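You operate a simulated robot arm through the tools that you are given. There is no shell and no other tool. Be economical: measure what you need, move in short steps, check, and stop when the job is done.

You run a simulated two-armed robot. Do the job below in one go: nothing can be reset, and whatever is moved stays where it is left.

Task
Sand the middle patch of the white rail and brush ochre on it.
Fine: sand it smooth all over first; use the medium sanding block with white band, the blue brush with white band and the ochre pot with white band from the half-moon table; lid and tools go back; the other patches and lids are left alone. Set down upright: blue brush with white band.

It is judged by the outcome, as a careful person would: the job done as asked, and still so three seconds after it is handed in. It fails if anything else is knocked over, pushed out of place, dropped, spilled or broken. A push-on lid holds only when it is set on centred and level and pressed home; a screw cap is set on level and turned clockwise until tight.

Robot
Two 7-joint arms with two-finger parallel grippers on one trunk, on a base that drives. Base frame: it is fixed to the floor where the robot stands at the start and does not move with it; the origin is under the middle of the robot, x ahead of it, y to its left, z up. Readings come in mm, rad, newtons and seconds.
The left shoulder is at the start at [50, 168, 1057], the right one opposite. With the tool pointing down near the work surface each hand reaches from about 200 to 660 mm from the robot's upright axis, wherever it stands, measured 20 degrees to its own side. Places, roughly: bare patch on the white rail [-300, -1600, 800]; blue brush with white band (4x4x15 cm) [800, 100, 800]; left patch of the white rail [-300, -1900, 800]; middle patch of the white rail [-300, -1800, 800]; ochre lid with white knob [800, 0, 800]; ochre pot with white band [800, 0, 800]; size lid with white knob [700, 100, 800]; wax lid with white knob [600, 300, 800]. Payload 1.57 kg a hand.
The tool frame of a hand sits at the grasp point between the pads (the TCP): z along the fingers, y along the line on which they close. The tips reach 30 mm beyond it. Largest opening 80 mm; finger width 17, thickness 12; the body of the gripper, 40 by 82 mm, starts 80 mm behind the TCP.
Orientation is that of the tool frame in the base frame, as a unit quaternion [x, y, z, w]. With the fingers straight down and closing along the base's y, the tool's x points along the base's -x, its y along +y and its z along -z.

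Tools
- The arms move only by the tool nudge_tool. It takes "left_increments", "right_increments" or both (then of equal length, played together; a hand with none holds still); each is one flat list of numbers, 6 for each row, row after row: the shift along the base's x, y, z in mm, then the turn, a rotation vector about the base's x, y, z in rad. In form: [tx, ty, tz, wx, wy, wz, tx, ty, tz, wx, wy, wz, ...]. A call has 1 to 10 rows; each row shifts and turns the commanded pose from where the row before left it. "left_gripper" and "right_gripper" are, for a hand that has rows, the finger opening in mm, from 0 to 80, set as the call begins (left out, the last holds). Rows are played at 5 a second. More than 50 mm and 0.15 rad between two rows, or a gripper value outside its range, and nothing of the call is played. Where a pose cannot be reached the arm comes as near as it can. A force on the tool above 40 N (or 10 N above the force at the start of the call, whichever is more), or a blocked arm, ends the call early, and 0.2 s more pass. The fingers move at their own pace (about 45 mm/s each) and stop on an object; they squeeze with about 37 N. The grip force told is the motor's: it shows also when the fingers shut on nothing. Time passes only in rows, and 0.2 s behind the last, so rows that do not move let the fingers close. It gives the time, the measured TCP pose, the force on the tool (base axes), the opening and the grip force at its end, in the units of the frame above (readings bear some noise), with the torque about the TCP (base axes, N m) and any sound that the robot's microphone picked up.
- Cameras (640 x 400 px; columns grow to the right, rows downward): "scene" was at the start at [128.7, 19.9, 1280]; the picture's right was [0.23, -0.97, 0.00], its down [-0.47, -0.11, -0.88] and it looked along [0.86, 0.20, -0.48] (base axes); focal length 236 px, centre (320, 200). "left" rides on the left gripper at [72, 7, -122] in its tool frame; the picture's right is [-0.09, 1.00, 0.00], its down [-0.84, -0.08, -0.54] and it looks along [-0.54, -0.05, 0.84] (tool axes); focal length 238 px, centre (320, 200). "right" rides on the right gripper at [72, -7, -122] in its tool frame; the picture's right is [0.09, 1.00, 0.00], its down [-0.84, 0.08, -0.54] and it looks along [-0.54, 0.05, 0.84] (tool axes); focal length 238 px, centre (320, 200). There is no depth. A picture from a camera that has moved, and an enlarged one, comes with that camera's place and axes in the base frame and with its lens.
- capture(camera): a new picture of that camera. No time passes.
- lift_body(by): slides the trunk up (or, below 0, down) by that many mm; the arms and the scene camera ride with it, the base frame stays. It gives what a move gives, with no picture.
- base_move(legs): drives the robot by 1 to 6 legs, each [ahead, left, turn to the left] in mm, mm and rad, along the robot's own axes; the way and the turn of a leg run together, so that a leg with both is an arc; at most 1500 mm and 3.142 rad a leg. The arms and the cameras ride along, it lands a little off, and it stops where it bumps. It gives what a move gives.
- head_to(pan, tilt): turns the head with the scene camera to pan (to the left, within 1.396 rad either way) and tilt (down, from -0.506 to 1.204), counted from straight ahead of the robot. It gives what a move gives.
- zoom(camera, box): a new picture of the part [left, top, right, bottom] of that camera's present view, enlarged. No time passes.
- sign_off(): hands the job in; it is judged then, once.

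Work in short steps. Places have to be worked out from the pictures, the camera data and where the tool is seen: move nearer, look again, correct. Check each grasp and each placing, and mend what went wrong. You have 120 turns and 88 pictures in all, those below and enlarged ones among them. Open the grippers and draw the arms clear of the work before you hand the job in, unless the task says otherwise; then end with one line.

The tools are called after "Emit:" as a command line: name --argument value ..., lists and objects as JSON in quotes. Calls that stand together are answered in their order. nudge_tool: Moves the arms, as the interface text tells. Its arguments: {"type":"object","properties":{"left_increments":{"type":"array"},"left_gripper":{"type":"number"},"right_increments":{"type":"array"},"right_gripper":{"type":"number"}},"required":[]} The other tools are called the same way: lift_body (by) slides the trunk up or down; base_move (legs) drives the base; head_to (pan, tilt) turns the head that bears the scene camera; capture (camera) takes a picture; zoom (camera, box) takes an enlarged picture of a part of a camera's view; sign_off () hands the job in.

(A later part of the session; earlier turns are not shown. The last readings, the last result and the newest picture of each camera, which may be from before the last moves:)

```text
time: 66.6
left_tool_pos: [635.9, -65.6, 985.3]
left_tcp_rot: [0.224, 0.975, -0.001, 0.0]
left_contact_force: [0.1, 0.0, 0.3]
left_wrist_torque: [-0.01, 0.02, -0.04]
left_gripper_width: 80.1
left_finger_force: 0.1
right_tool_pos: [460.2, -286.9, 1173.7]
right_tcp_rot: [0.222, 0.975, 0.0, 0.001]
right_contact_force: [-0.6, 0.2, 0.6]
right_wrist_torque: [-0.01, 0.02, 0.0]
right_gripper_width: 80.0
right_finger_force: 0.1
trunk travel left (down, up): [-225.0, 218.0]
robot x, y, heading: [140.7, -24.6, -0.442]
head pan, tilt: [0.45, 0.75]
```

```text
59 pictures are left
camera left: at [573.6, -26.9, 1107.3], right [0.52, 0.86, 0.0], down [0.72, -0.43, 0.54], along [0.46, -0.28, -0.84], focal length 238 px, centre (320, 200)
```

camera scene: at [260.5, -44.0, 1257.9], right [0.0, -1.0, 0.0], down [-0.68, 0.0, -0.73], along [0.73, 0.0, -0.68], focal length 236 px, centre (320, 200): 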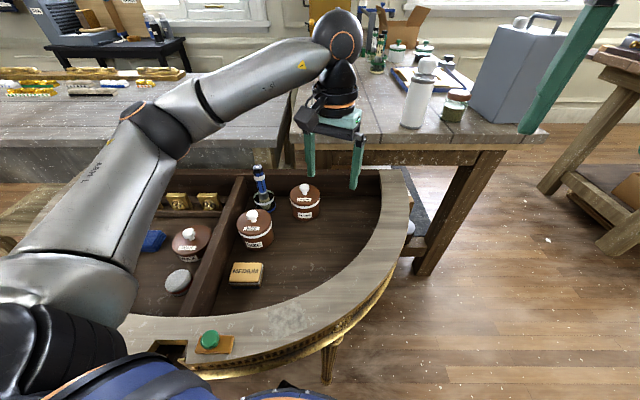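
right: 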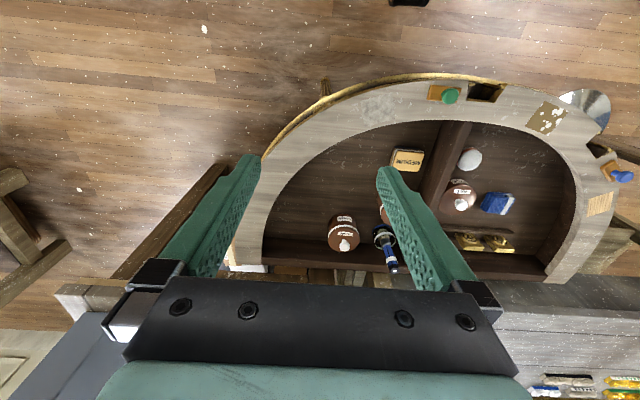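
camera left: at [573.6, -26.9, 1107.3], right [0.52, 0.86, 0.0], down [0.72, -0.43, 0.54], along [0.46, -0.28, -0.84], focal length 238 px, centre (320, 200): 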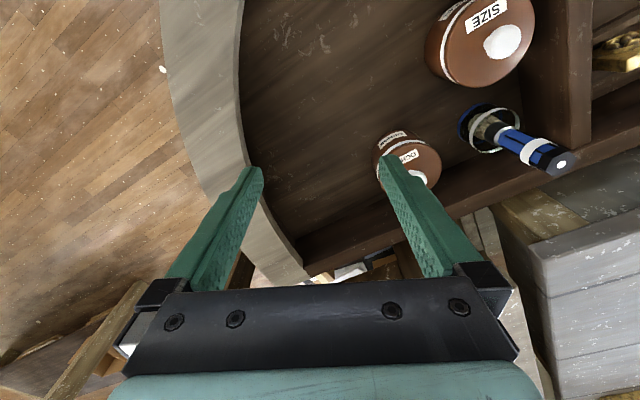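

I square the hand (yaw 0) and bring it nearer to the pot for triangulation.

Emit:
nudge_tool --left_increments '[11, 14, 0, 0, 0, 0.113, 11, 14, 0, 0, 0, 0.113, 11, 14, 0, 0, 0, 0.113, 11, 14, 0, 0, 0, 0.113]'

Emit:
capture --camera "left"

Emit:
zoom --camera "scene" --box '[220, 150, 380, 250]'

```text
time: 67.6
left_tool_pos: [680.2, -8.8, 985.7]
left_tcp_rot: [-0.001, 1.0, 0.0, 0.0]
left_contact_force: [-0.1, 0.3, 0.8]
left_wrist_torque: [0.01, 0.02, 0.0]
left_gripper_width: 79.8
left_finger_force: 0.1
right_tool_pos: [458.9, -286.4, 1173.5]
right_tcp_rot: [0.222, 0.975, 0.0, 0.0]
right_contact_force: [0.1, -0.7, -0.2]
right_wrist_torque: [0.0, 0.02, -0.03]
right_gripper_width: 80.0
right_finger_force: 0.0
trunk travel left (down, up): [-225.0, 218.0]
robot x, y, heading: [143.3, -28.2, -0.45]
head pan, tilt: [0.45, 0.75]
```

```text
58 pictures are left
camera left: at [608.0, -1.2, 1107.5], right [0.09, 1.0, 0.0], down [0.84, -0.08, 0.54], along [0.54, -0.05, -0.84], focal length 238 px, centre (320, 200)
```

left: 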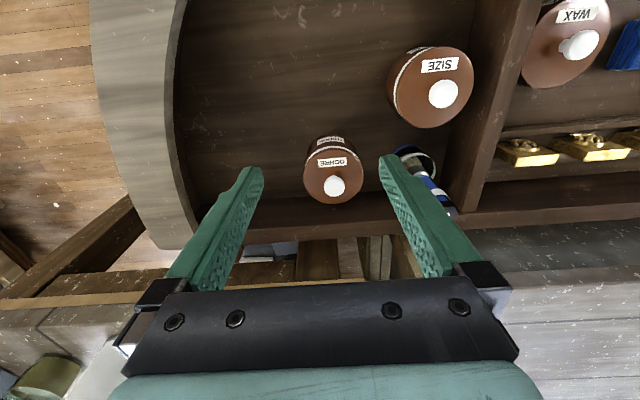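

```text
4.00 times, centred on (300, 200) of scene
camera zoom: at [260.6, -43.8, 1257.9], right [0.0, -1.0, 0.0], down [-0.68, 0.0, -0.73], along [0.73, 0.0, -0.68], focal length 944 px, centre (400, 200)
```

zoom: 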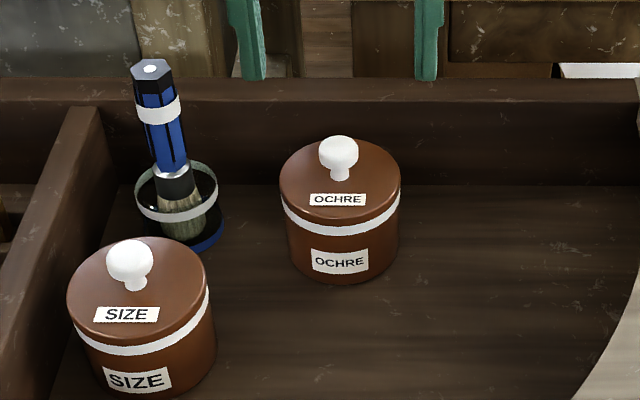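

The knob is at about (766,2,833), the lid surface z≈809, and the brush is vertical near (790,129). I go above the knob at TCP z≈895 and check.

Emit:
nudge_tool --left_increments '[29, 4, -30, 0, 0, 0, 29, 4, -30, 0, 0, 0, 28, 3, -30, 0, 0, 0]' --left_gripper 60

Emit:
capture --camera "left"

Emit:
zoom --camera "scene" --box '[220, 130, 380, 230]'

```text
time: 68.4
left_tool_pos: [768.4, 3.5, 894.7]
left_tcp_rot: [0.001, 1.0, -0.001, 0.001]
left_contact_force: [-0.6, 0.1, -0.7]
left_wrist_torque: [0.02, 0.01, 0.01]
left_gripper_width: 60.3
left_finger_force: 0.1
right_tool_pos: [457.9, -287.0, 1172.6]
right_tcp_rot: [0.221, 0.975, 0.0, 0.0]
right_contact_force: [1.8, -0.3, -0.6]
right_wrist_torque: [0.0, -0.02, 0.04]
right_gripper_width: 80.1
right_finger_force: 0.1
trunk travel left (down, up): [-225.0, 218.0]
robot x, y, heading: [141.9, -26.2, -0.442]
head pan, tilt: [0.45, 0.75]
```

```text
56 pictures are left
camera left: at [694.3, 10.4, 1016.8], right [0.09, 1.0, 0.0], down [0.84, -0.08, 0.54], along [0.54, -0.05, -0.84], focal length 238 px, centre (320, 200)
```

left: 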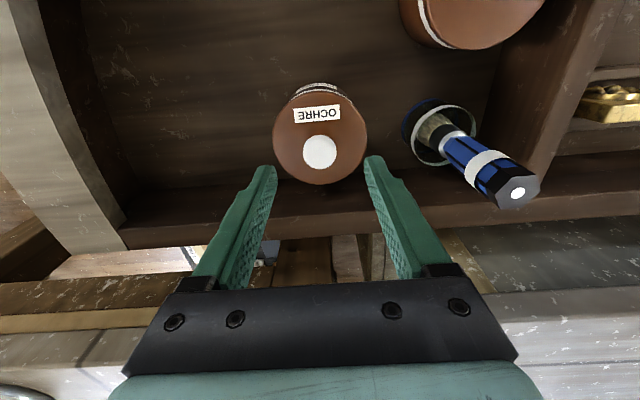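

```text
4.00 times, centred on (300, 180) of scene
camera zoom: at [260.8, -44.0, 1257.9], right [0.0, -1.0, 0.0], down [-0.68, 0.0, -0.73], along [0.73, 0.0, -0.68], focal length 944 px, centre (400, 280)
```

zoom: 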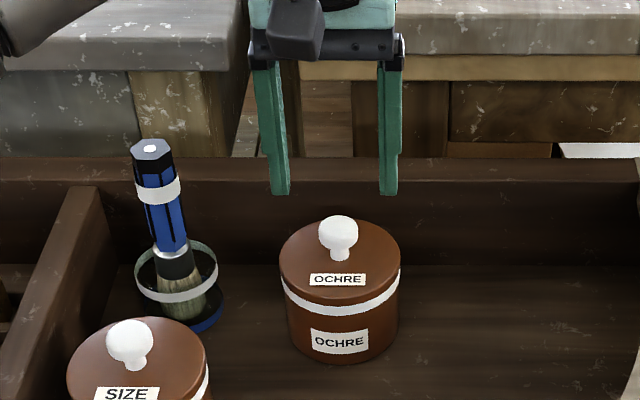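

Knob confirmed at (767,4,833), brush top at (776,120,897). I descend to TCP z≈849 and close on the knob.

Emit:
nudge_tool --left_increments '[-1, 0, -23, 0, 0, 0, 0, 0, -23, 0, 0, 0, 0, 0, 0, 0, 0, 0]'

Emit:
nudge_tool --left_increments '[0, 0, 0, 0, 0, 0, 0, 0, 0, 0, 0, 0, 0, 0, 0, 0, 0, 0]' --left_gripper 10

Emit:
zoom --camera "scene" --box '[220, 130, 380, 230]'

```text
time: 69.2
left_tool_pos: [765.2, 3.4, 848.3]
left_tcp_rot: [0.0, 1.0, 0.0, 0.001]
left_contact_force: [-0.2, 0.5, 0.5]
left_wrist_torque: [0.01, -0.02, 0.03]
left_gripper_width: 59.8
left_finger_force: 0.1
right_tool_pos: [457.3, -286.7, 1172.3]
right_tcp_rot: [0.221, 0.975, 0.0, 0.0]
right_contact_force: [1.2, 0.5, -0.8]
right_wrist_torque: [0.03, 0.0, 0.01]
right_gripper_width: 80.1
right_finger_force: 0.0
trunk travel left (down, up): [-225.0, 218.0]
robot x, y, heading: [145.0, -25.2, -0.445]
head pan, tilt: [0.45, 0.75]
```

```text
time: 70.0
left_tool_pos: [765.1, 3.6, 848.1]
left_tcp_rot: [0.0, 1.0, 0.0, -0.001]
left_contact_force: [0.1, -0.6, 0.1]
left_wrist_torque: [0.0, 0.03, 0.0]
left_gripper_width: 26.6
left_finger_force: 21.5
right_tool_pos: [460.2, -285.9, 1174.1]
right_tcp_rot: [0.222, 0.975, 0.001, 0.0]
right_contact_force: [0.6, -0.4, -0.2]
right_wrist_torque: [-0.02, -0.01, 0.01]
right_gripper_width: 80.2
right_finger_force: 0.0
trunk travel left (down, up): [-225.0, 218.0]
robot x, y, heading: [143.3, -26.8, -0.448]
head pan, tilt: [0.45, 0.75]
heard: snap
```

```text
4.00 times, centred on (300, 180) of scene
camera zoom: at [260.6, -43.9, 1257.9], right [0.0, -1.0, 0.0], down [-0.68, 0.0, -0.73], along [0.73, 0.0, -0.68], focal length 944 px, centre (400, 280)
```

zoom: 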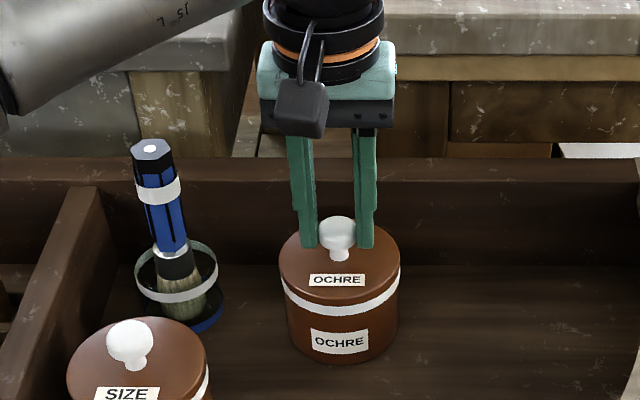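

Knob gripped at 26.6 mm with a snap sound (lid loosening, probably). I lift gently and look.

Emit:
nudge_tool --left_increments '[0, 0, 3, 0, 0, 0, 0, 0, 4, 0, 0, 0, 0, 0, 5, 0, 0, 0, 0, 0, 8, 0, 0, 0]'

Emit:
zoom --camera "scene" --box '[220, 130, 380, 230]'

```text
time: 71.0
left_tool_pos: [764.6, 1.9, 867.9]
left_tcp_rot: [0.0, 1.0, 0.0, 0.0]
left_contact_force: [0.5, -0.6, -0.7]
left_wrist_torque: [-0.03, 0.03, 0.02]
left_gripper_width: 26.4
left_finger_force: 36.6
right_tool_pos: [459.1, -286.9, 1174.5]
right_tcp_rot: [0.222, 0.975, 0.0, 0.001]
right_contact_force: [-0.6, 0.0, -0.2]
right_wrist_torque: [-0.01, -0.02, -0.01]
right_gripper_width: 80.0
right_finger_force: 0.1
trunk travel left (down, up): [-225.0, 218.0]
robot x, y, heading: [141.8, -25.6, -0.443]
head pan, tilt: [0.45, 0.75]
```

```text
4.00 times, centred on (300, 180) of scene
camera zoom: at [260.5, -43.9, 1257.9], right [0.0, -1.0, 0.0], down [-0.68, 0.0, -0.73], along [0.73, 0.0, -0.68], focal length 944 px, centre (400, 280)
```

zoom: 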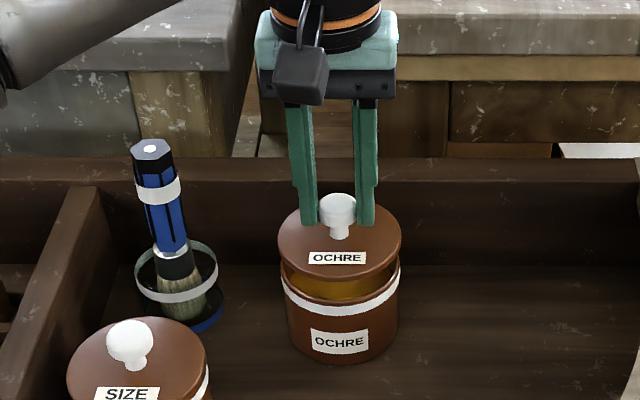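

Lid is off cleanly. I carry it to the free tray floor around (660,-45) and lower.

Emit:
nudge_tool --left_increments '[0, 0, 35, 0, 0, 0, -35, -16, 0, 0, 0, 0, -35, -16, 0, 0, 0, 0, -35, -15, 0, 0, 0, 0, 0, 0, -40, 0, 0, 0, 0, 0, -40, 0, 0, 0, 0, 0, -20, 0, 0, 0]'

Emit:
capture --camera "scene"

```text
time: 72.6
left_tool_pos: [659.5, -45.0, 803.1]
left_tcp_rot: [0.001, 1.0, 0.001, 0.002]
left_contact_force: [-0.6, -1.0, -0.1]
left_wrist_torque: [-0.02, 0.01, 0.03]
left_gripper_width: 26.3
left_finger_force: 36.9
right_tool_pos: [458.9, -287.4, 1173.1]
right_tcp_rot: [0.221, 0.975, 0.0, 0.001]
right_contact_force: [0.0, 0.0, 0.2]
right_wrist_torque: [-0.01, 0.01, 0.0]
right_gripper_width: 80.1
right_finger_force: 0.1
trunk travel left (down, up): [-225.0, 218.0]
robot x, y, heading: [143.5, -25.4, -0.444]
head pan, tilt: [0.45, 0.75]
```

```text
52 pictures are left
camera scene: at [260.6, -43.9, 1257.9], right [0.0, -1.0, 0.0], down [-0.68, 0.0, -0.73], along [0.73, 0.0, -0.68], focal length 236 px, centre (320, 200)
```

scene: 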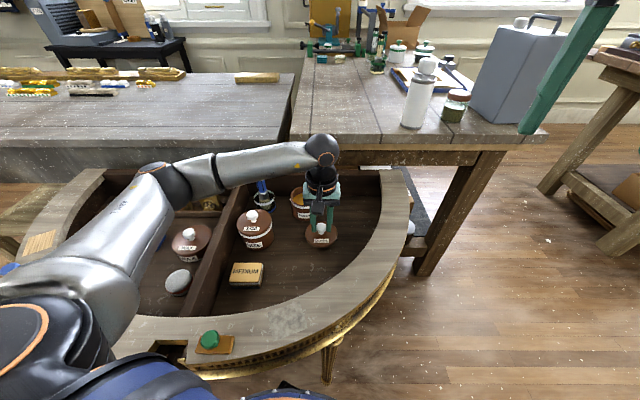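

Clear spot. I probe down in small steps to contact.

Emit:
nudge_tool --left_increments '[0, 0, -5, 0, 0, 0, 0, 0, -5, 0, 0, 0, 0, 0, -3, 0, 0, 0]'

```text
time: 73.4
left_tool_pos: [661.6, -46.2, 790.2]
left_tcp_rot: [0.0, 1.0, 0.0, 0.0]
left_contact_force: [-0.2, 0.2, 0.7]
left_wrist_torque: [0.01, 0.01, -0.02]
left_gripper_width: 26.4
left_finger_force: 37.2
right_tool_pos: [458.6, -287.0, 1172.4]
right_tcp_rot: [0.221, 0.975, 0.001, 0.0]
right_contact_force: [-0.5, 0.0, 0.6]
right_wrist_torque: [0.04, 0.01, -0.02]
right_gripper_width: 80.0
right_finger_force: 0.1
trunk travel left (down, up): [-225.0, 218.0]
robot x, y, heading: [141.8, -25.8, -0.446]
head pan, tilt: [0.45, 0.75]
```

Emit:
nudge_tool --left_increments '[0, 0, -3, 0, 0, 0, 0, 0, -3, 0, 0, 0]'

```text
time: 74.0
left_tool_pos: [661.2, -45.7, 785.1]
left_tcp_rot: [0.0, 1.0, 0.001, -0.001]
left_contact_force: [0.2, 0.6, -0.8]
left_wrist_torque: [-0.03, 0.0, 0.0]
left_gripper_width: 26.4
left_finger_force: 37.3
right_tool_pos: [459.3, -286.5, 1173.4]
right_tcp_rot: [0.221, 0.975, -0.001, 0.0]
right_contact_force: [-0.1, 0.2, 0.2]
right_wrist_torque: [-0.01, -0.03, -0.01]
right_gripper_width: 80.1
right_finger_force: 0.0
trunk travel left (down, up): [-225.0, 218.0]
robot x, y, heading: [142.2, -29.8, -0.444]
head pan, tilt: [0.45, 0.75]
```

No contact yet at 785; I continue in 2 mm steps.

Emit:
nudge_tool --left_increments '[0, 0, -2, 0, 0, 0, 0, 0, -2, 0, 0, 0, 0, 0, -2, 0, 0, 0]'

```text
time: 74.8
left_tool_pos: [660.6, -45.7, 781.3]
left_tcp_rot: [0.001, 1.0, -0.002, 0.003]
left_contact_force: [-1.7, 5.3, 20.6]
left_wrist_torque: [0.54, 0.3, 0.02]
left_gripper_width: 26.2
left_finger_force: 37.1
right_tool_pos: [457.8, -285.6, 1174.2]
right_tcp_rot: [0.222, 0.975, 0.001, 0.0]
right_contact_force: [-0.5, -0.3, 0.5]
right_wrist_torque: [0.0, 0.04, 0.0]
right_gripper_width: 80.0
right_finger_force: 0.0
trunk travel left (down, up): [-225.0, 218.0]
robot x, y, heading: [144.5, -23.1, -0.448]
head pan, tilt: [0.45, 0.75]
```

Lid rests on the floor (contact at TCP 781.5). I release, rise and move above the brush.

Emit:
nudge_tool --left_increments '[0, 0, 3, 0, 0, 0, 0, 0, 0, 0, 0, 0, 0, 0, 40, 0, 0, 0, 0, 0, 45, 0, 0, 0, 0, 0, 45, 0, 0, 0, 0, 0, 45, 0, 0, 0, 23, 32, 0, 0, 0, 0, 23, 32, 0, 0, 0, 0, 23, 32, 0, 0, 0, 0]' --left_gripper 64

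Emit:
nudge_tool --left_increments '[23, 35, 0, 0, 0, 0, 10, 35, 0, 0, 0, 0]'

Emit:
capture --camera "left"

Emit:
zoom --camera "scene" --box '[220, 130, 380, 230]'

```text
time: 76.8
left_tool_pos: [728.0, 51.5, 956.5]
left_tcp_rot: [0.0, 1.0, 0.001, 0.001]
left_contact_force: [0.3, -0.4, 0.0]
left_wrist_torque: [-0.03, 0.01, 0.02]
left_gripper_width: 64.0
left_finger_force: 0.1
right_tool_pos: [459.1, -287.5, 1172.2]
right_tcp_rot: [0.222, 0.975, -0.001, -0.001]
right_contact_force: [0.6, -0.8, 0.4]
right_wrist_torque: [0.0, -0.01, 0.02]
right_gripper_width: 80.2
right_finger_force: 0.0
trunk travel left (down, up): [-225.0, 218.0]
robot x, y, heading: [138.4, -28.0, -0.445]
head pan, tilt: [0.45, 0.75]
```

```text
time: 77.4
left_tool_pos: [761.3, 121.9, 956.8]
left_tcp_rot: [0.001, 1.0, -0.001, 0.001]
left_contact_force: [0.1, 0.7, -0.2]
left_wrist_torque: [-0.01, 0.02, -0.01]
left_gripper_width: 63.8
left_finger_force: 0.0
right_tool_pos: [460.0, -286.2, 1173.3]
right_tcp_rot: [0.221, 0.975, 0.0, 0.0]
right_contact_force: [0.6, -0.1, -0.3]
right_wrist_torque: [0.0, 0.01, -0.04]
right_gripper_width: 79.9
right_finger_force: 0.1
trunk travel left (down, up): [-225.0, 218.0]
robot x, y, heading: [142.7, -28.2, -0.446]
head pan, tilt: [0.45, 0.75]
```

```text
51 pictures are left
camera left: at [689.7, 129.7, 1079.7], right [0.09, 1.0, 0.0], down [0.84, -0.08, 0.54], along [0.54, -0.05, -0.84], focal length 238 px, centre (320, 200)
```

left: 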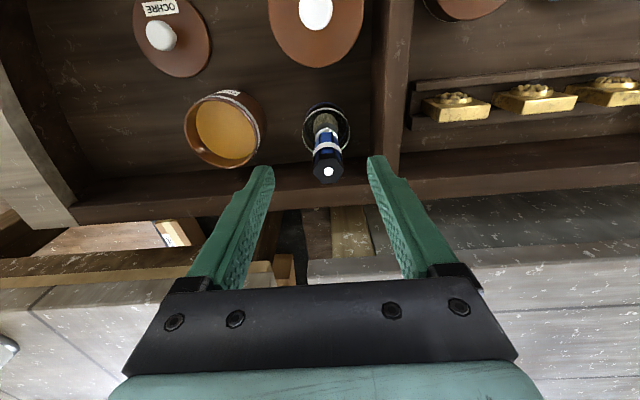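

```text
4.00 times, centred on (300, 180) of scene
camera zoom: at [260.5, -43.6, 1257.9], right [0.0, -1.0, 0.0], down [-0.68, 0.0, -0.73], along [0.73, 0.0, -0.68], focal length 944 px, centre (400, 280)
```

zoom: 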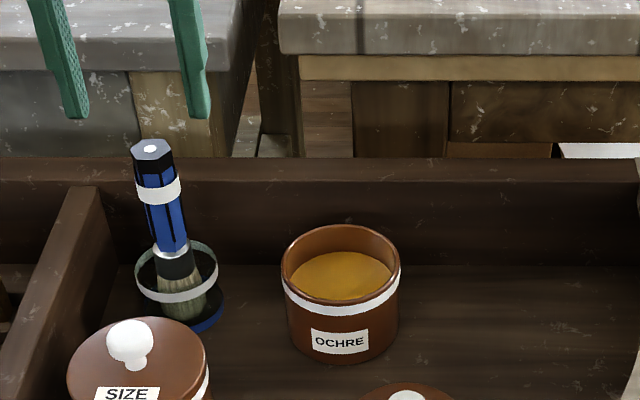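

Brush top ≈ (779,124,894). I align above it at TCP z≈927 and recheck.

Emit:
nudge_tool --left_increments '[9, 1, -15, 0, 0, 0, 9, 1, -15, 0, 0, 0]'

Emit:
capture --camera "left"

Emit:
zoom --camera "scene" --box '[220, 130, 380, 230]'

```text
time: 78.0
left_tool_pos: [780.3, 123.4, 926.0]
left_tcp_rot: [0.0, 1.0, 0.0, 0.0]
left_contact_force: [-0.1, 0.6, -0.3]
left_wrist_torque: [-0.02, 0.01, 0.01]
left_gripper_width: 63.8
left_finger_force: 0.0
right_tool_pos: [458.8, -286.7, 1173.2]
right_tcp_rot: [0.222, 0.975, 0.0, 0.0]
right_contact_force: [0.4, -0.1, 0.0]
right_wrist_torque: [-0.01, -0.02, 0.02]
right_gripper_width: 79.9
right_finger_force: 0.1
trunk travel left (down, up): [-225.0, 218.0]
robot x, y, heading: [142.5, -30.2, -0.441]
head pan, tilt: [0.45, 0.75]
```

```text
49 pictures are left
camera left: at [707.8, 131.0, 1049.0], right [0.09, 1.0, 0.0], down [0.84, -0.08, 0.54], along [0.54, -0.05, -0.84], focal length 238 px, centre (320, 200)
```

left: 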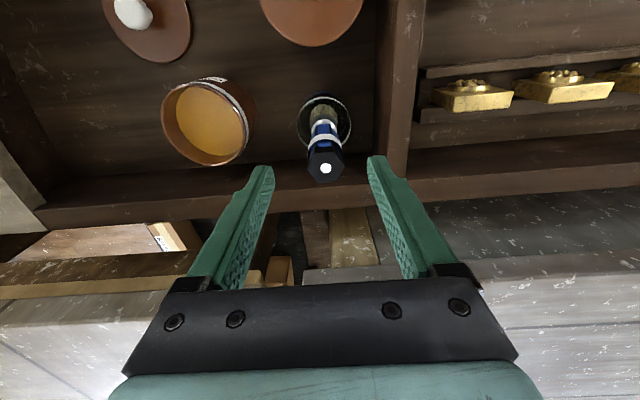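

```text
4.00 times, centred on (300, 180) of scene
camera zoom: at [260.7, -43.9, 1257.9], right [0.0, -1.0, 0.0], down [-0.68, 0.0, -0.73], along [0.73, 0.0, -0.68], focal length 944 px, centre (400, 280)
```

zoom: 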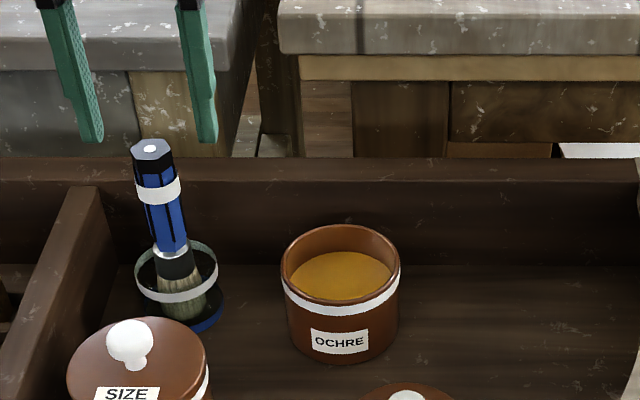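

Aligned in y within 2 mm. I lower to TCP z≈880 with the fingers straddling the handle and check again.

Emit:
nudge_tool --left_increments '[-1, 1, -15, 0, 0, 0, 0, 0, -15, 0, 0, 0, 0, 0, -15, 0, 0, 0]'

Emit:
zoom --camera "left" --box '[200, 60, 440, 210]'

Emit:
zoom --camera "scene" --box '[220, 130, 380, 230]'

```text
time: 78.8
left_tool_pos: [779.0, 123.1, 880.6]
left_tcp_rot: [0.001, 1.0, 0.0, 0.001]
left_contact_force: [0.4, -0.2, 0.1]
left_wrist_torque: [0.0, -0.02, 0.02]
left_gripper_width: 64.2
left_finger_force: 0.0
right_tool_pos: [460.2, -286.4, 1173.7]
right_tcp_rot: [0.221, 0.975, 0.0, 0.001]
right_contact_force: [0.0, -0.1, 1.2]
right_wrist_torque: [0.03, -0.01, 0.03]
right_gripper_width: 80.0
right_finger_force: 0.1
trunk travel left (down, up): [-225.0, 218.0]
robot x, y, heading: [142.0, -26.6, -0.445]
head pan, tilt: [0.45, 0.75]
```

```text
2.67 times, centred on (320, 135) of left
camera zoom: at [706.4, 131.2, 1003.6], right [0.09, 1.0, 0.0], down [0.84, -0.08, 0.54], along [0.54, -0.05, -0.84], focal length 636 px, centre (320, 373)
```

zoom: 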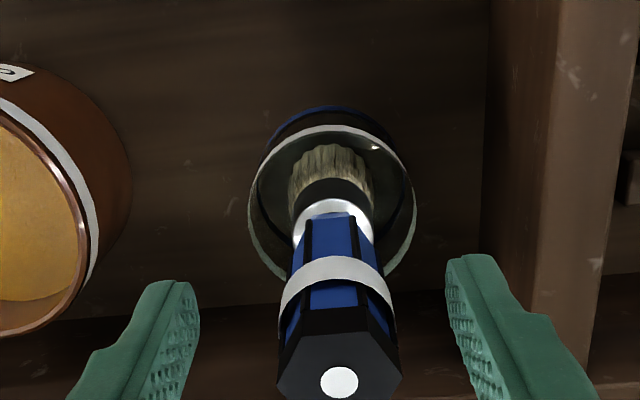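

```text
4.00 times, centred on (300, 180) of scene
camera zoom: at [260.6, -43.9, 1257.9], right [0.0, -1.0, 0.0], down [-0.68, 0.0, -0.73], along [0.73, 0.0, -0.68], focal length 944 px, centre (400, 280)
```

zoom: 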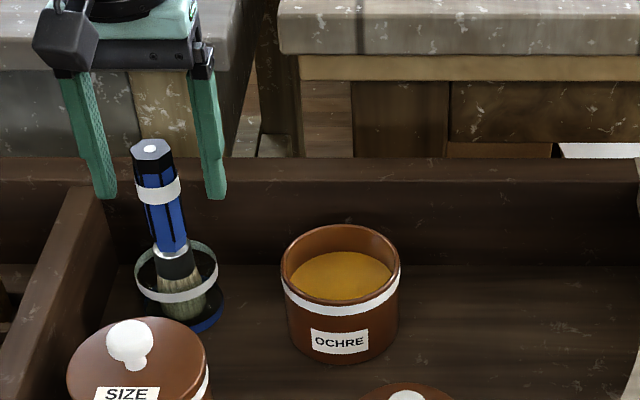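

The brush appears ~4 mm to +y of the finger midline. I correct, lower 10 mm more, and close.

Emit:
nudge_tool --left_increments '[1, 4, 0, 0, 0, 0, 0, 0, -10, 0, 0, 0, 0, 0, 0, 0, 0, 0]'

Emit:
nudge_tool --left_increments '[0, 0, 0, 0, 0, 0, 0, 0, 0, 0, 0, 0, 0, 0, 0, 0, 0, 0]' --left_gripper 8

Emit:
zoom --camera "left" --box '[200, 60, 440, 210]'

```text
time: 79.6
left_tool_pos: [779.0, 128.0, 872.3]
left_tcp_rot: [0.0, 1.0, 0.0, 0.0]
left_contact_force: [-0.2, -0.7, -0.4]
left_wrist_torque: [0.02, -0.01, 0.05]
left_gripper_width: 64.0
left_finger_force: 0.0
right_tool_pos: [459.0, -287.2, 1173.8]
right_tcp_rot: [0.222, 0.975, -0.001, 0.0]
right_contact_force: [-1.0, -1.0, 0.2]
right_wrist_torque: [0.03, 0.04, -0.02]
right_gripper_width: 79.8
right_finger_force: 0.1
trunk travel left (down, up): [-225.0, 218.0]
robot x, y, heading: [138.9, -29.2, -0.446]
head pan, tilt: [0.45, 0.75]
```

```text
time: 80.4
left_tool_pos: [779.4, 127.0, 871.3]
left_tcp_rot: [0.0, 1.0, -0.001, 0.0]
left_contact_force: [-0.4, -0.1, -0.5]
left_wrist_torque: [0.01, 0.01, -0.02]
left_gripper_width: 23.9
left_finger_force: 18.3
right_tool_pos: [459.6, -287.0, 1174.3]
right_tcp_rot: [0.221, 0.975, 0.0, 0.0]
right_contact_force: [0.7, -0.3, 0.4]
right_wrist_torque: [0.0, 0.04, 0.02]
right_gripper_width: 79.9
right_finger_force: 0.1
trunk travel left (down, up): [-225.0, 218.0]
robot x, y, heading: [143.6, -26.8, -0.441]
head pan, tilt: [0.45, 0.75]
```

```text
2.67 times, centred on (320, 135) of left
camera zoom: at [707.0, 135.1, 994.2], right [0.09, 1.0, 0.0], down [0.84, -0.08, 0.54], along [0.54, -0.05, -0.84], focal length 636 px, centre (320, 373)
```

zoom: 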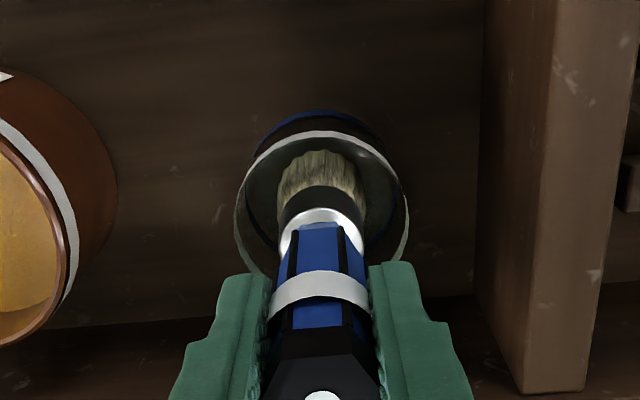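

Brush is held well (23.9 mm). I lift it straight out of the jar by 100 mm.

Emit:
nudge_tool --left_increments '[0, 0, 15, 0, 0, 0, 0, 0, 20, 0, 0, 0, 0, 0, 25, 0, 0, 0, 0, 0, 30, 0, 0, 0, 0, 0, 15, 0, 0, 0]'

Emit:
zoom --camera "scene" --box '[220, 110, 380, 210]'

```text
time: 81.6
left_tool_pos: [779.4, 127.3, 977.5]
left_tcp_rot: [0.0, 1.0, 0.0, 0.0]
left_contact_force: [0.4, -0.1, 0.1]
left_wrist_torque: [-0.07, -0.04, 0.03]
left_gripper_width: 23.5
left_finger_force: 35.5
right_tool_pos: [459.2, -285.8, 1174.0]
right_tcp_rot: [0.222, 0.975, -0.001, 0.0]
right_contact_force: [-0.4, -0.2, 0.4]
right_wrist_torque: [0.01, 0.0, 0.01]
right_gripper_width: 80.0
right_finger_force: 0.0
trunk travel left (down, up): [-225.0, 218.0]
robot x, y, heading: [142.2, -27.5, -0.444]
head pan, tilt: [0.45, 0.75]
```

```text
4.00 times, centred on (300, 160) of scene
camera zoom: at [260.5, -43.9, 1257.9], right [0.0, -1.0, 0.0], down [-0.68, 0.0, -0.73], along [0.73, 0.0, -0.68], focal length 944 px, centre (400, 360)
```

zoom: 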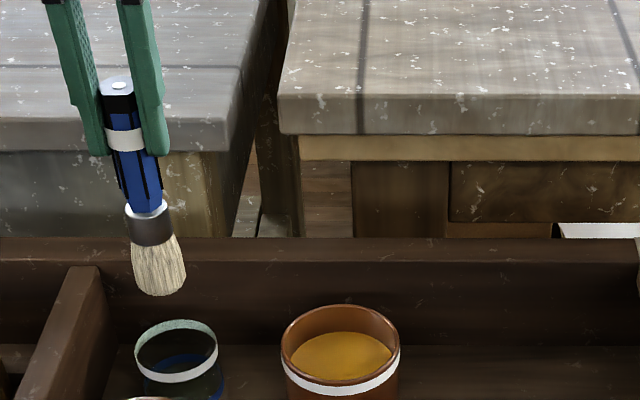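

The brush is out and clear. I move it above the ochre pot centre (766,3).

Emit:
nudge_tool --left_increments '[-5, -41, 0, 0, 0, 0, -4, -41, 0, 0, 0, 0, -4, -42, 0, 0, 0, 0, 0, 0, 0, 0, 0, 0]'

Emit:
zoom --camera "scene" --box '[220, 110, 380, 210]'

Emit:
capture --camera "left"

```text
time: 82.6
left_tool_pos: [768.5, 3.2, 975.8]
left_tcp_rot: [0.0, 1.0, 0.001, 0.0]
left_contact_force: [-0.1, 1.4, -0.9]
left_wrist_torque: [-0.03, 0.02, 0.01]
left_gripper_width: 23.5
left_finger_force: 35.3
right_tool_pos: [457.9, -286.7, 1174.4]
right_tcp_rot: [0.222, 0.975, 0.0, 0.0]
right_contact_force: [-0.6, -0.1, -0.3]
right_wrist_torque: [-0.03, 0.01, 0.02]
right_gripper_width: 80.0
right_finger_force: 0.2
trunk travel left (down, up): [-225.0, 218.0]
robot x, y, heading: [138.8, -27.5, -0.443]
head pan, tilt: [0.45, 0.75]
```

```text
4.00 times, centred on (300, 160) of scene
camera zoom: at [260.6, -43.8, 1257.9], right [0.0, -1.0, 0.0], down [-0.68, 0.0, -0.73], along [0.73, 0.0, -0.68], focal length 944 px, centre (400, 360)
```

zoom: 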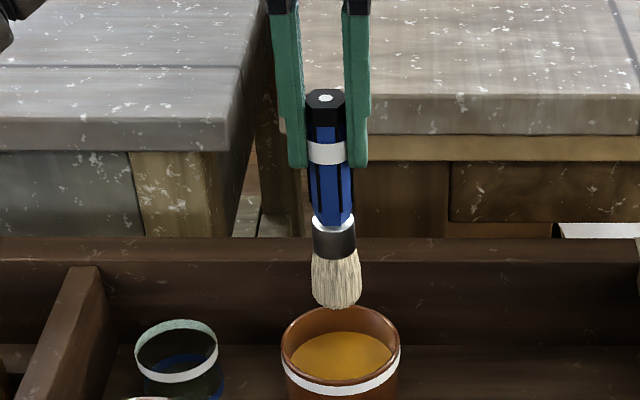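

```text
42 pictures are left
camera left: at [695.0, 10.5, 1099.0], right [0.09, 1.0, 0.0], down [0.84, -0.08, 0.54], along [0.54, -0.05, -0.84], focal length 238 px, centre (320, 200)
```

left: 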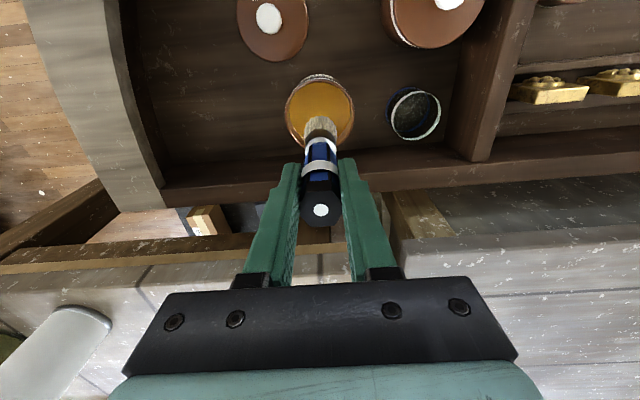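

Over the pot centre (763,3). I dip so that the bristles go ~20 mm into the paint, wiggle slightly, then lift and look.

Emit:
nudge_tool --left_increments '[-4, 0, -25, 0, 0, 0, 0, 0, -25, 0, 0, 0, 0, 0, -25, 0, 0, 0, 4, 0, 0, 0, 0, 0, -8, 0, 0, 0, 0, 0, 4, 4, 0, 0, 0, 0, 0, -4, 0, 0, 0, 0, 0, 0, 20, 0, 0, 0]'

Emit:
nudge_tool --left_increments '[0, 0, 0, 0, 0, 0, 0, 0, 0, 0, 0, 0, 0, 0, 0, 0, 0, 0, 0, 0, 15, 0, 0, 0, 0, 0, 15, 0, 0, 0, 0, 0, 20, 0, 0, 0]'

Emit:
zoom --camera "scene" --box '[220, 110, 380, 210]'

```text
time: 84.4
left_tool_pos: [762.4, 3.7, 919.6]
left_tcp_rot: [0.001, 1.0, 0.001, -0.002]
left_contact_force: [-0.3, 0.8, -0.5]
left_wrist_torque: [0.05, 0.0, 0.02]
left_gripper_width: 23.5
left_finger_force: 35.2
right_tool_pos: [457.2, -287.5, 1173.1]
right_tcp_rot: [0.221, 0.975, 0.0, 0.001]
right_contact_force: [-0.5, 0.8, 0.1]
right_wrist_torque: [0.01, -0.03, -0.05]
right_gripper_width: 79.9
right_finger_force: 0.1
trunk travel left (down, up): [-225.0, 218.0]
robot x, y, heading: [146.7, -29.6, -0.448]
head pan, tilt: [0.45, 0.75]
```

```text
time: 85.8
left_tool_pos: [763.4, 4.0, 972.4]
left_tcp_rot: [0.0, 1.0, 0.0, 0.0]
left_contact_force: [0.3, -0.1, -1.5]
left_wrist_torque: [0.05, 0.01, 0.0]
left_gripper_width: 23.6
left_finger_force: 35.6
right_tool_pos: [458.5, -287.4, 1173.2]
right_tcp_rot: [0.222, 0.975, -0.001, -0.001]
right_contact_force: [0.0, 0.1, -0.1]
right_wrist_torque: [-0.02, -0.02, 0.0]
right_gripper_width: 80.1
right_finger_force: 0.0
trunk travel left (down, up): [-225.0, 218.0]
robot x, y, heading: [144.6, -24.0, -0.441]
head pan, tilt: [0.45, 0.75]
```

```text
4.00 times, centred on (300, 160) of scene
camera zoom: at [260.5, -44.0, 1257.9], right [0.0, -1.0, 0.0], down [-0.68, 0.0, -0.73], along [0.73, 0.0, -0.68], focal length 944 px, centre (400, 360)
```

zoom: 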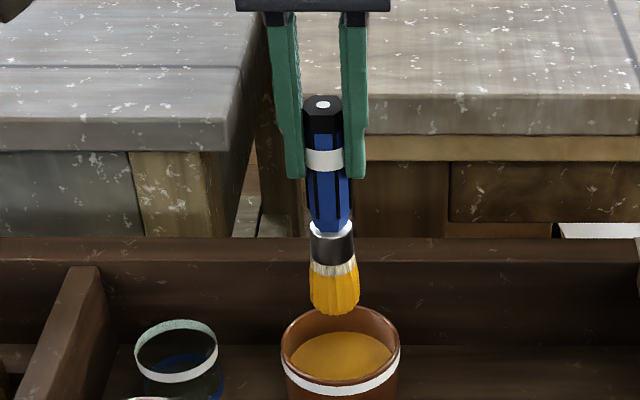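

Bristles are loaded with ochre. I let it drain a second over the pot, then lift and draw the arm in for driving.

Emit:
nudge_tool --left_increments '[0, 0, 0, 0, 0, 0, 0, 0, 0, 0, 0, 0, 0, 0, 0, 0, 0, 0, 0, 0, 0, 0, 0, 0, 0, 0, 45, 0, 0, 0, 0, 0, 45, 0, 0, 0, -38, -11, 0, 0, 0, -0.111, -38, -11, 0, 0, 0, -0.111, -38, -11, 0, 0, 0, -0.111, -38, -11, 0, 0, 0, -0.111]'

Emit:
capture --camera "scene"

```text
time: 88.0
left_tool_pos: [610.1, -39.6, 1061.6]
left_tcp_rot: [0.221, 0.975, -0.001, -0.001]
left_contact_force: [0.3, 0.6, -0.9]
left_wrist_torque: [0.02, 0.01, -0.03]
left_gripper_width: 23.7
left_finger_force: 35.8
right_tool_pos: [458.0, -287.6, 1174.0]
right_tcp_rot: [0.222, 0.975, 0.001, 0.001]
right_contact_force: [0.4, -0.4, 0.1]
right_wrist_torque: [0.01, 0.0, -0.03]
right_gripper_width: 79.7
right_finger_force: 0.1
trunk travel left (down, up): [-225.0, 218.0]
robot x, y, heading: [143.0, -22.9, -0.445]
head pan, tilt: [0.45, 0.75]
```

```text
40 pictures are left
camera scene: at [260.3, -44.1, 1258.0], right [0.0, -1.0, 0.0], down [-0.68, 0.0, -0.73], along [0.73, 0.0, -0.68], focal length 236 px, centre (320, 200)
```

scene: 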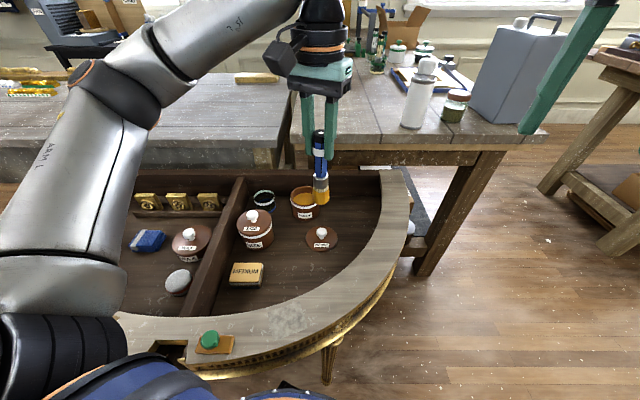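

No drips. I drive to the rail by the same route.

Emit:
base_move --legs '[[-150, 0, 0], [0, 0, -1.126], [900, 273, 0], [746, 0, 0], [0, 0, -1.571]]'

Emit:
head_to --pan 0.2 --tilt 0.8

Emit:
zoom --camera "scene" --box '[180, 110, 420, 260]'

```text
time: 104.1
left_tool_pos: [-112.0, -1789.0, 1061.8]
left_tcp_rot: [1.0, 0.013, 0.0, 0.001]
left_contact_force: [-0.9, 0.6, -1.4]
left_wrist_torque: [0.01, -0.01, -0.01]
left_gripper_width: 23.5
left_finger_force: 35.5
right_tool_pos: [-87.6, -1500.0, 1172.4]
right_tcp_rot: [1.0, 0.011, 0.0, 0.0]
right_contact_force: [0.2, -0.5, -0.9]
right_wrist_torque: [0.01, -0.03, 0.02]
right_gripper_width: 80.0
right_finger_force: 0.0
trunk travel left (down, up): [-225.0, 218.0]
robot x, y, heading: [314.9, -1593.2, -3.116]
head pan, tilt: [0.45, 0.75]
```

```text
time: 104.8
left_tool_pos: [-111.1, -1787.9, 1062.3]
left_tcp_rot: [1.0, 0.013, 0.0, 0.0]
left_contact_force: [-0.1, -0.2, -0.2]
left_wrist_torque: [0.0, -0.03, 0.01]
left_gripper_width: 23.2
left_finger_force: 35.8
right_tool_pos: [-85.9, -1499.3, 1173.4]
right_tcp_rot: [1.0, 0.011, 0.0, 0.0]
right_contact_force: [0.2, 0.3, -0.5]
right_wrist_torque: [0.01, -0.01, 0.0]
right_gripper_width: 80.2
right_finger_force: 0.1
trunk travel left (down, up): [-225.0, 218.0]
robot x, y, heading: [318.4, -1587.5, -3.119]
head pan, tilt: [0.201, 0.799]
```

```text
2.67 times, centred on (300, 185) of scene
camera zoom: at [195.4, -1608.8, 1253.9], right [-0.22, 0.97, 0.0], down [0.7, 0.16, -0.7], along [-0.68, -0.15, -0.72], focal length 629 px, centre (373, 240)
```

zoom: 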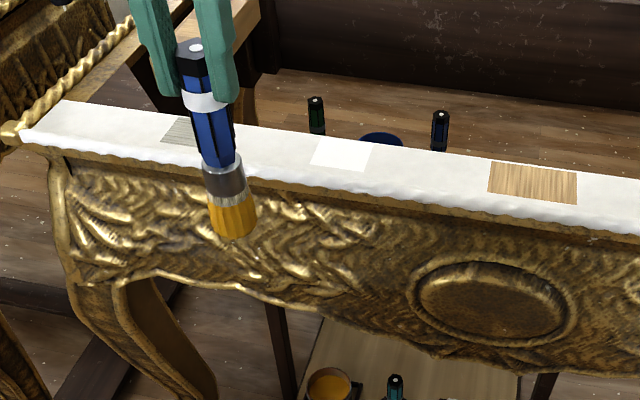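

I'm ~35 mm farther than before; I drive 65 mm ahead so the patch is comfortably in reach.

Emit:
base_move --legs '[[65, 0, 0]]'

```text
time: 105.8
left_tool_pos: [-176.0, -1789.4, 1061.0]
left_tcp_rot: [1.0, 0.012, 0.0, 0.0]
left_contact_force: [-0.2, 0.7, -0.5]
left_wrist_torque: [0.04, -0.01, 0.03]
left_gripper_width: 23.6
left_finger_force: 35.5
right_tool_pos: [-152.0, -1500.7, 1172.8]
right_tcp_rot: [1.0, 0.012, -0.001, 0.001]
right_contact_force: [0.2, 0.0, 0.0]
right_wrist_torque: [0.0, -0.02, 0.0]
right_gripper_width: 80.3
right_finger_force: 0.1
trunk travel left (down, up): [-225.0, 218.0]
robot x, y, heading: [249.2, -1591.1, -3.123]
head pan, tilt: [0.201, 0.799]
```

Now I bring the brush over the patch centre (-330,-1763), bristles ~25 mm above, and check.

Emit:
nudge_tool --left_increments '[-38, 7, -10, 0, 0, 0, -38, 7, -15, 0, 0, 0, -39, 6, -25, 0, 0, 0, -39, 6, -26, 0, 0, 0]'

Emit:
zoom --camera "scene" --box '[220, 90, 380, 190]'

Emit:
zoom --camera "left" --box '[200, 60, 440, 210]'

```text
time: 106.8
left_tool_pos: [-329.6, -1762.4, 985.2]
left_tcp_rot: [1.0, 0.012, -0.001, 0.0]
left_contact_force: [0.3, -0.6, -1.1]
left_wrist_torque: [0.0, -0.01, 0.01]
left_gripper_width: 23.3
left_finger_force: 36.0
right_tool_pos: [-152.4, -1502.0, 1174.5]
right_tcp_rot: [1.0, 0.011, 0.0, 0.0]
right_contact_force: [0.1, 0.0, 0.0]
right_wrist_torque: [0.01, -0.03, 0.03]
right_gripper_width: 79.9
right_finger_force: 0.2
trunk travel left (down, up): [-225.0, 218.0]
robot x, y, heading: [250.3, -1589.0, -3.12]
head pan, tilt: [0.201, 0.799]
```

```text
4.00 times, centred on (300, 140) of scene
camera zoom: at [130.6, -1609.9, 1253.9], right [-0.22, 0.98, 0.0], down [0.7, 0.16, -0.7], along [-0.68, -0.15, -0.72], focal length 944 px, centre (400, 440)
```

zoom: 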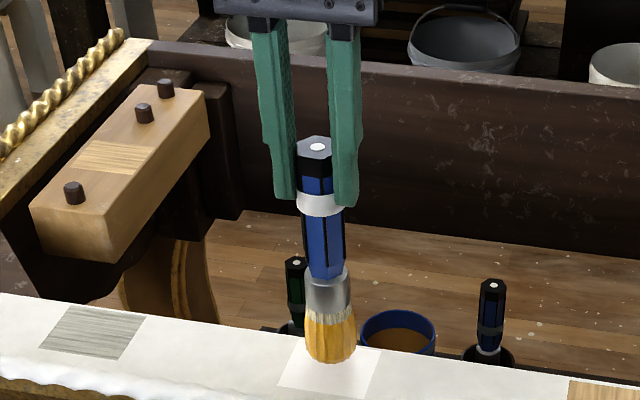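

```text
2.67 times, centred on (320, 135) of left
camera zoom: at [-258.1, -1767.0, 1107.6], right [-0.07, -1.0, 0.0], down [-0.84, 0.06, 0.54], along [-0.54, 0.04, -0.84], focal length 636 px, centre (320, 373)
```

zoom: 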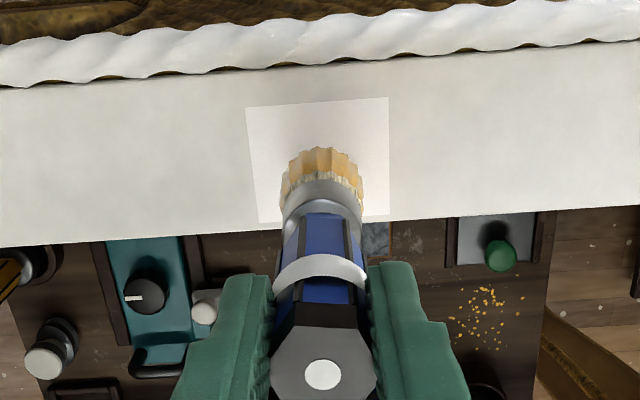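

Well centred over the patch. I lower until the bristles press lightly.

Emit:
nudge_tool --left_increments '[0, 0, -15, 0, 0, 0, 0, 0, -10, 0, 0, 0, 0, 0, -4, 0, 0, 0, 0, 0, -3, 0, 0, 0]'

Emit:
zoom --camera "scene" --box '[220, 90, 380, 190]'

```text
time: 107.6
left_tool_pos: [-330.9, -1763.4, 969.6]
left_tcp_rot: [1.0, 0.013, -0.009, -0.002]
left_contact_force: [2.4, 0.8, 15.1]
left_wrist_torque: [0.07, -0.45, -0.01]
left_gripper_width: 22.8
left_finger_force: 35.6
right_tool_pos: [-150.3, -1502.4, 1173.0]
right_tcp_rot: [1.0, 0.013, -0.001, 0.001]
right_contact_force: [-0.1, 0.2, 0.2]
right_wrist_torque: [0.02, -0.01, 0.0]
right_gripper_width: 80.0
right_finger_force: 0.0
trunk travel left (down, up): [-225.0, 218.0]
robot x, y, heading: [251.2, -1594.3, -3.121]
head pan, tilt: [0.201, 0.799]
stopped in row 3 (left hand): the force on the tool passed its limit at 60 N (the readings are from after the stop); the commanded pose is now the measured one
```

```text
4.00 times, centred on (300, 140) of scene
camera zoom: at [132.3, -1610.1, 1253.9], right [-0.22, 0.97, 0.0], down [0.7, 0.16, -0.7], along [-0.68, -0.15, -0.72], focal length 944 px, centre (400, 440)
```

zoom: 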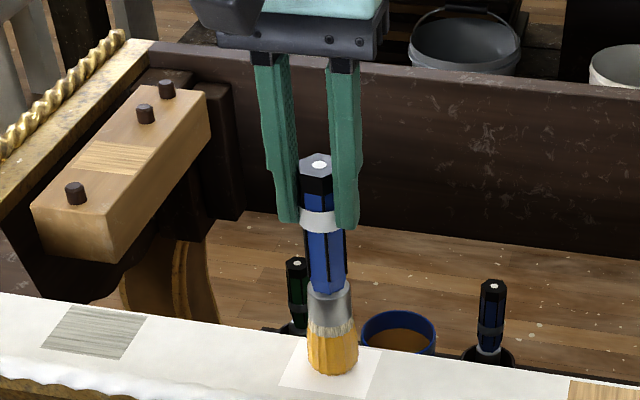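

Bristles touch at TCP z≈970 and are fairly stiff. I ease up slightly and stroke over the patch in a conservative range first.

Emit:
nudge_tool --left_increments '[0, 0, 1, 0, 0, 0, 7, 0, 0, 0, 0, 0, 0, 12, 0, 0, 0, 0, 0, -12, 0, 0, 0, 0, 0, -12, 0, 0, 0, 0, -7, 0, 0, 0, 0, 0, 0, 12, 0, 0, 0, 0, 0, 12, 0, 0, 0, 0, -7, 0, 0, 0, 0, 0, 0, -12, 0, 0, 0, 0]'

Emit:
nudge_tool --left_increments '[0, -12, 0, 0, 0, 0, 0, 12, 0, 0, 0, 0, 7, 0, 0, 0, 0, 0, 0, 0, 40, 0, 0, 0, 0, 0, 20, 0, 0, 0]'

Emit:
zoom --camera "left" --box '[200, 60, 440, 210]'

Emit:
zoom --camera "scene" --box '[220, 90, 380, 190]'

```text
time: 109.8
left_tool_pos: [-336.6, -1759.3, 968.8]
left_tcp_rot: [1.0, 0.011, -0.01, -0.006]
left_contact_force: [0.1, 8.6, 20.8]
left_wrist_torque: [0.93, -0.03, -0.03]
left_gripper_width: 23.1
left_finger_force: 35.5
right_tool_pos: [-149.3, -1500.2, 1174.8]
right_tcp_rot: [1.0, 0.011, -0.001, 0.0]
right_contact_force: [0.3, 0.2, 0.1]
right_wrist_torque: [-0.01, 0.01, 0.01]
right_gripper_width: 79.8
right_finger_force: 0.1
trunk travel left (down, up): [-225.0, 218.0]
robot x, y, heading: [250.1, -1591.2, -3.121]
head pan, tilt: [0.201, 0.799]
```

```text
time: 111.0
left_tool_pos: [-329.5, -1763.0, 1025.4]
left_tcp_rot: [1.0, 0.014, -0.005, -0.001]
left_contact_force: [-0.5, -0.3, -0.7]
left_wrist_torque: [-0.02, 0.01, 0.0]
left_gripper_width: 23.2
left_finger_force: 35.2
right_tool_pos: [-150.4, -1501.4, 1173.5]
right_tcp_rot: [1.0, 0.012, 0.0, -0.001]
right_contact_force: [-0.1, 0.2, -0.1]
right_wrist_torque: [0.01, 0.0, 0.01]
right_gripper_width: 79.9
right_finger_force: 0.0
trunk travel left (down, up): [-225.0, 218.0]
robot x, y, heading: [251.4, -1590.8, -3.113]
head pan, tilt: [0.201, 0.799]
```

```text
2.67 times, centred on (320, 135) of left
camera zoom: at [-257.2, -1767.8, 1147.5], right [-0.07, -1.0, 0.0], down [-0.83, 0.05, 0.55], along [-0.55, 0.04, -0.83], focal length 636 px, centre (320, 373)
```

zoom: 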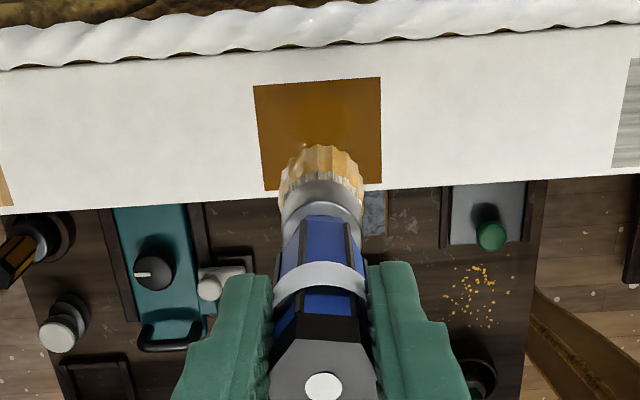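

```text
4.00 times, centred on (300, 140) of scene
camera zoom: at [130.9, -1610.2, 1253.7], right [-0.22, 0.98, 0.0], down [0.7, 0.16, -0.7], along [-0.68, -0.15, -0.72], focal length 944 px, centre (400, 440)
```

zoom: 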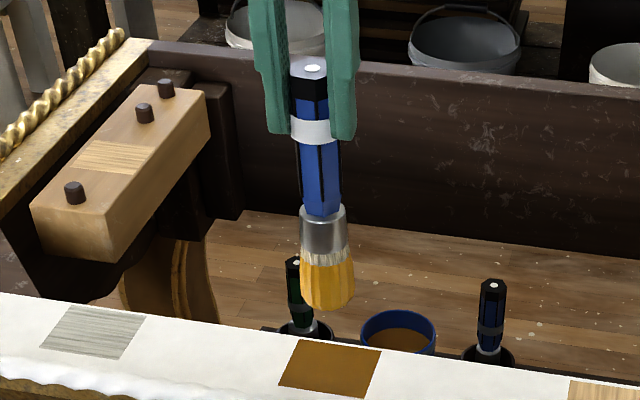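

The patch shows uniform ochre. As with sanding, I do a second, slightly wider pass to make sure coverage is complete.

Emit:
nudge_tool --left_increments '[0, 0, -40, 0, 0, 0, 0, 0, -13, 0, 0, 0, 0, 0, -3, 0, 0, 0, 9, 14, 0, 0, 0, 0, 0, -14, 0, 0, 0, 0, 0, -14, 0, 0, 0, 0, -9, 0, 0, 0, 0, 0, -9, 0, 0, 0, 0, 0, 0, 14, 0, 0, 0, 0, 0, 14, 0, 0, 0, 0]'

Emit:
nudge_tool --left_increments '[9, 0, 0, 0, 0, 0, 9, 0, 0, 0, 0, 0, -9, -14, 0, 0, 0, 0, 0, -14, 0, 0, 0, 0, 0, 14, 0, 0, 0, 0, 0, 0, 40, 0, 0, 0, 0, 0, 30, 0, 0, 0]'

Emit:
zoom --camera "scene" --box '[220, 90, 380, 190]'

```text
time: 113.2
left_tool_pos: [-340.3, -1750.1, 969.7]
left_tcp_rot: [1.0, 0.014, -0.008, -0.001]
left_contact_force: [-0.6, 0.9, -1.1]
left_wrist_torque: [-0.02, 0.0, -0.01]
left_gripper_width: 22.9
left_finger_force: 35.6
right_tool_pos: [-151.7, -1501.7, 1172.9]
right_tcp_rot: [1.0, 0.011, 0.0, 0.0]
right_contact_force: [1.1, -0.4, -0.1]
right_wrist_torque: [0.02, 0.0, 0.03]
right_gripper_width: 80.1
right_finger_force: 0.0
trunk travel left (down, up): [-225.0, 218.0]
robot x, y, heading: [252.4, -1590.1, -3.115]
head pan, tilt: [0.201, 0.799]
```

```text
time: 114.8
left_tool_pos: [-328.3, -1764.5, 1040.9]
left_tcp_rot: [1.0, 0.013, -0.007, -0.001]
left_contact_force: [0.1, 0.2, 0.0]
left_wrist_torque: [0.02, 0.0, 0.01]
left_gripper_width: 23.0
left_finger_force: 35.0
right_tool_pos: [-150.8, -1502.0, 1173.4]
right_tcp_rot: [1.0, 0.011, -0.001, 0.0]
right_contact_force: [0.4, 0.5, 0.2]
right_wrist_torque: [-0.02, -0.04, 0.0]
right_gripper_width: 79.9
right_finger_force: 0.1
trunk travel left (down, up): [-225.0, 218.0]
robot x, y, heading: [248.9, -1592.2, -3.115]
head pan, tilt: [0.201, 0.799]
```

```text
4.00 times, centred on (300, 140) of scene
camera zoom: at [131.2, -1610.1, 1253.9], right [-0.22, 0.98, 0.0], down [0.7, 0.16, -0.7], along [-0.68, -0.15, -0.72], focal length 944 px, centre (400, 440)
```

zoom: 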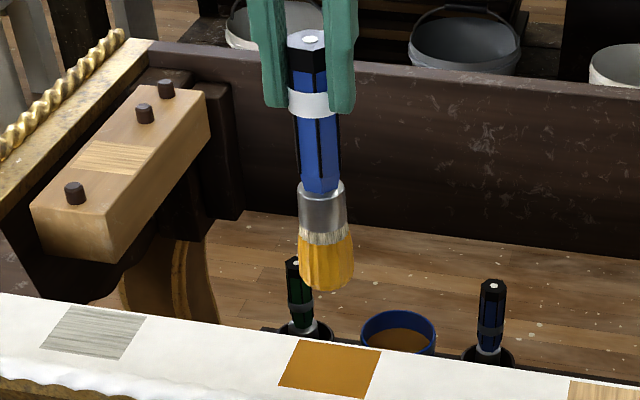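

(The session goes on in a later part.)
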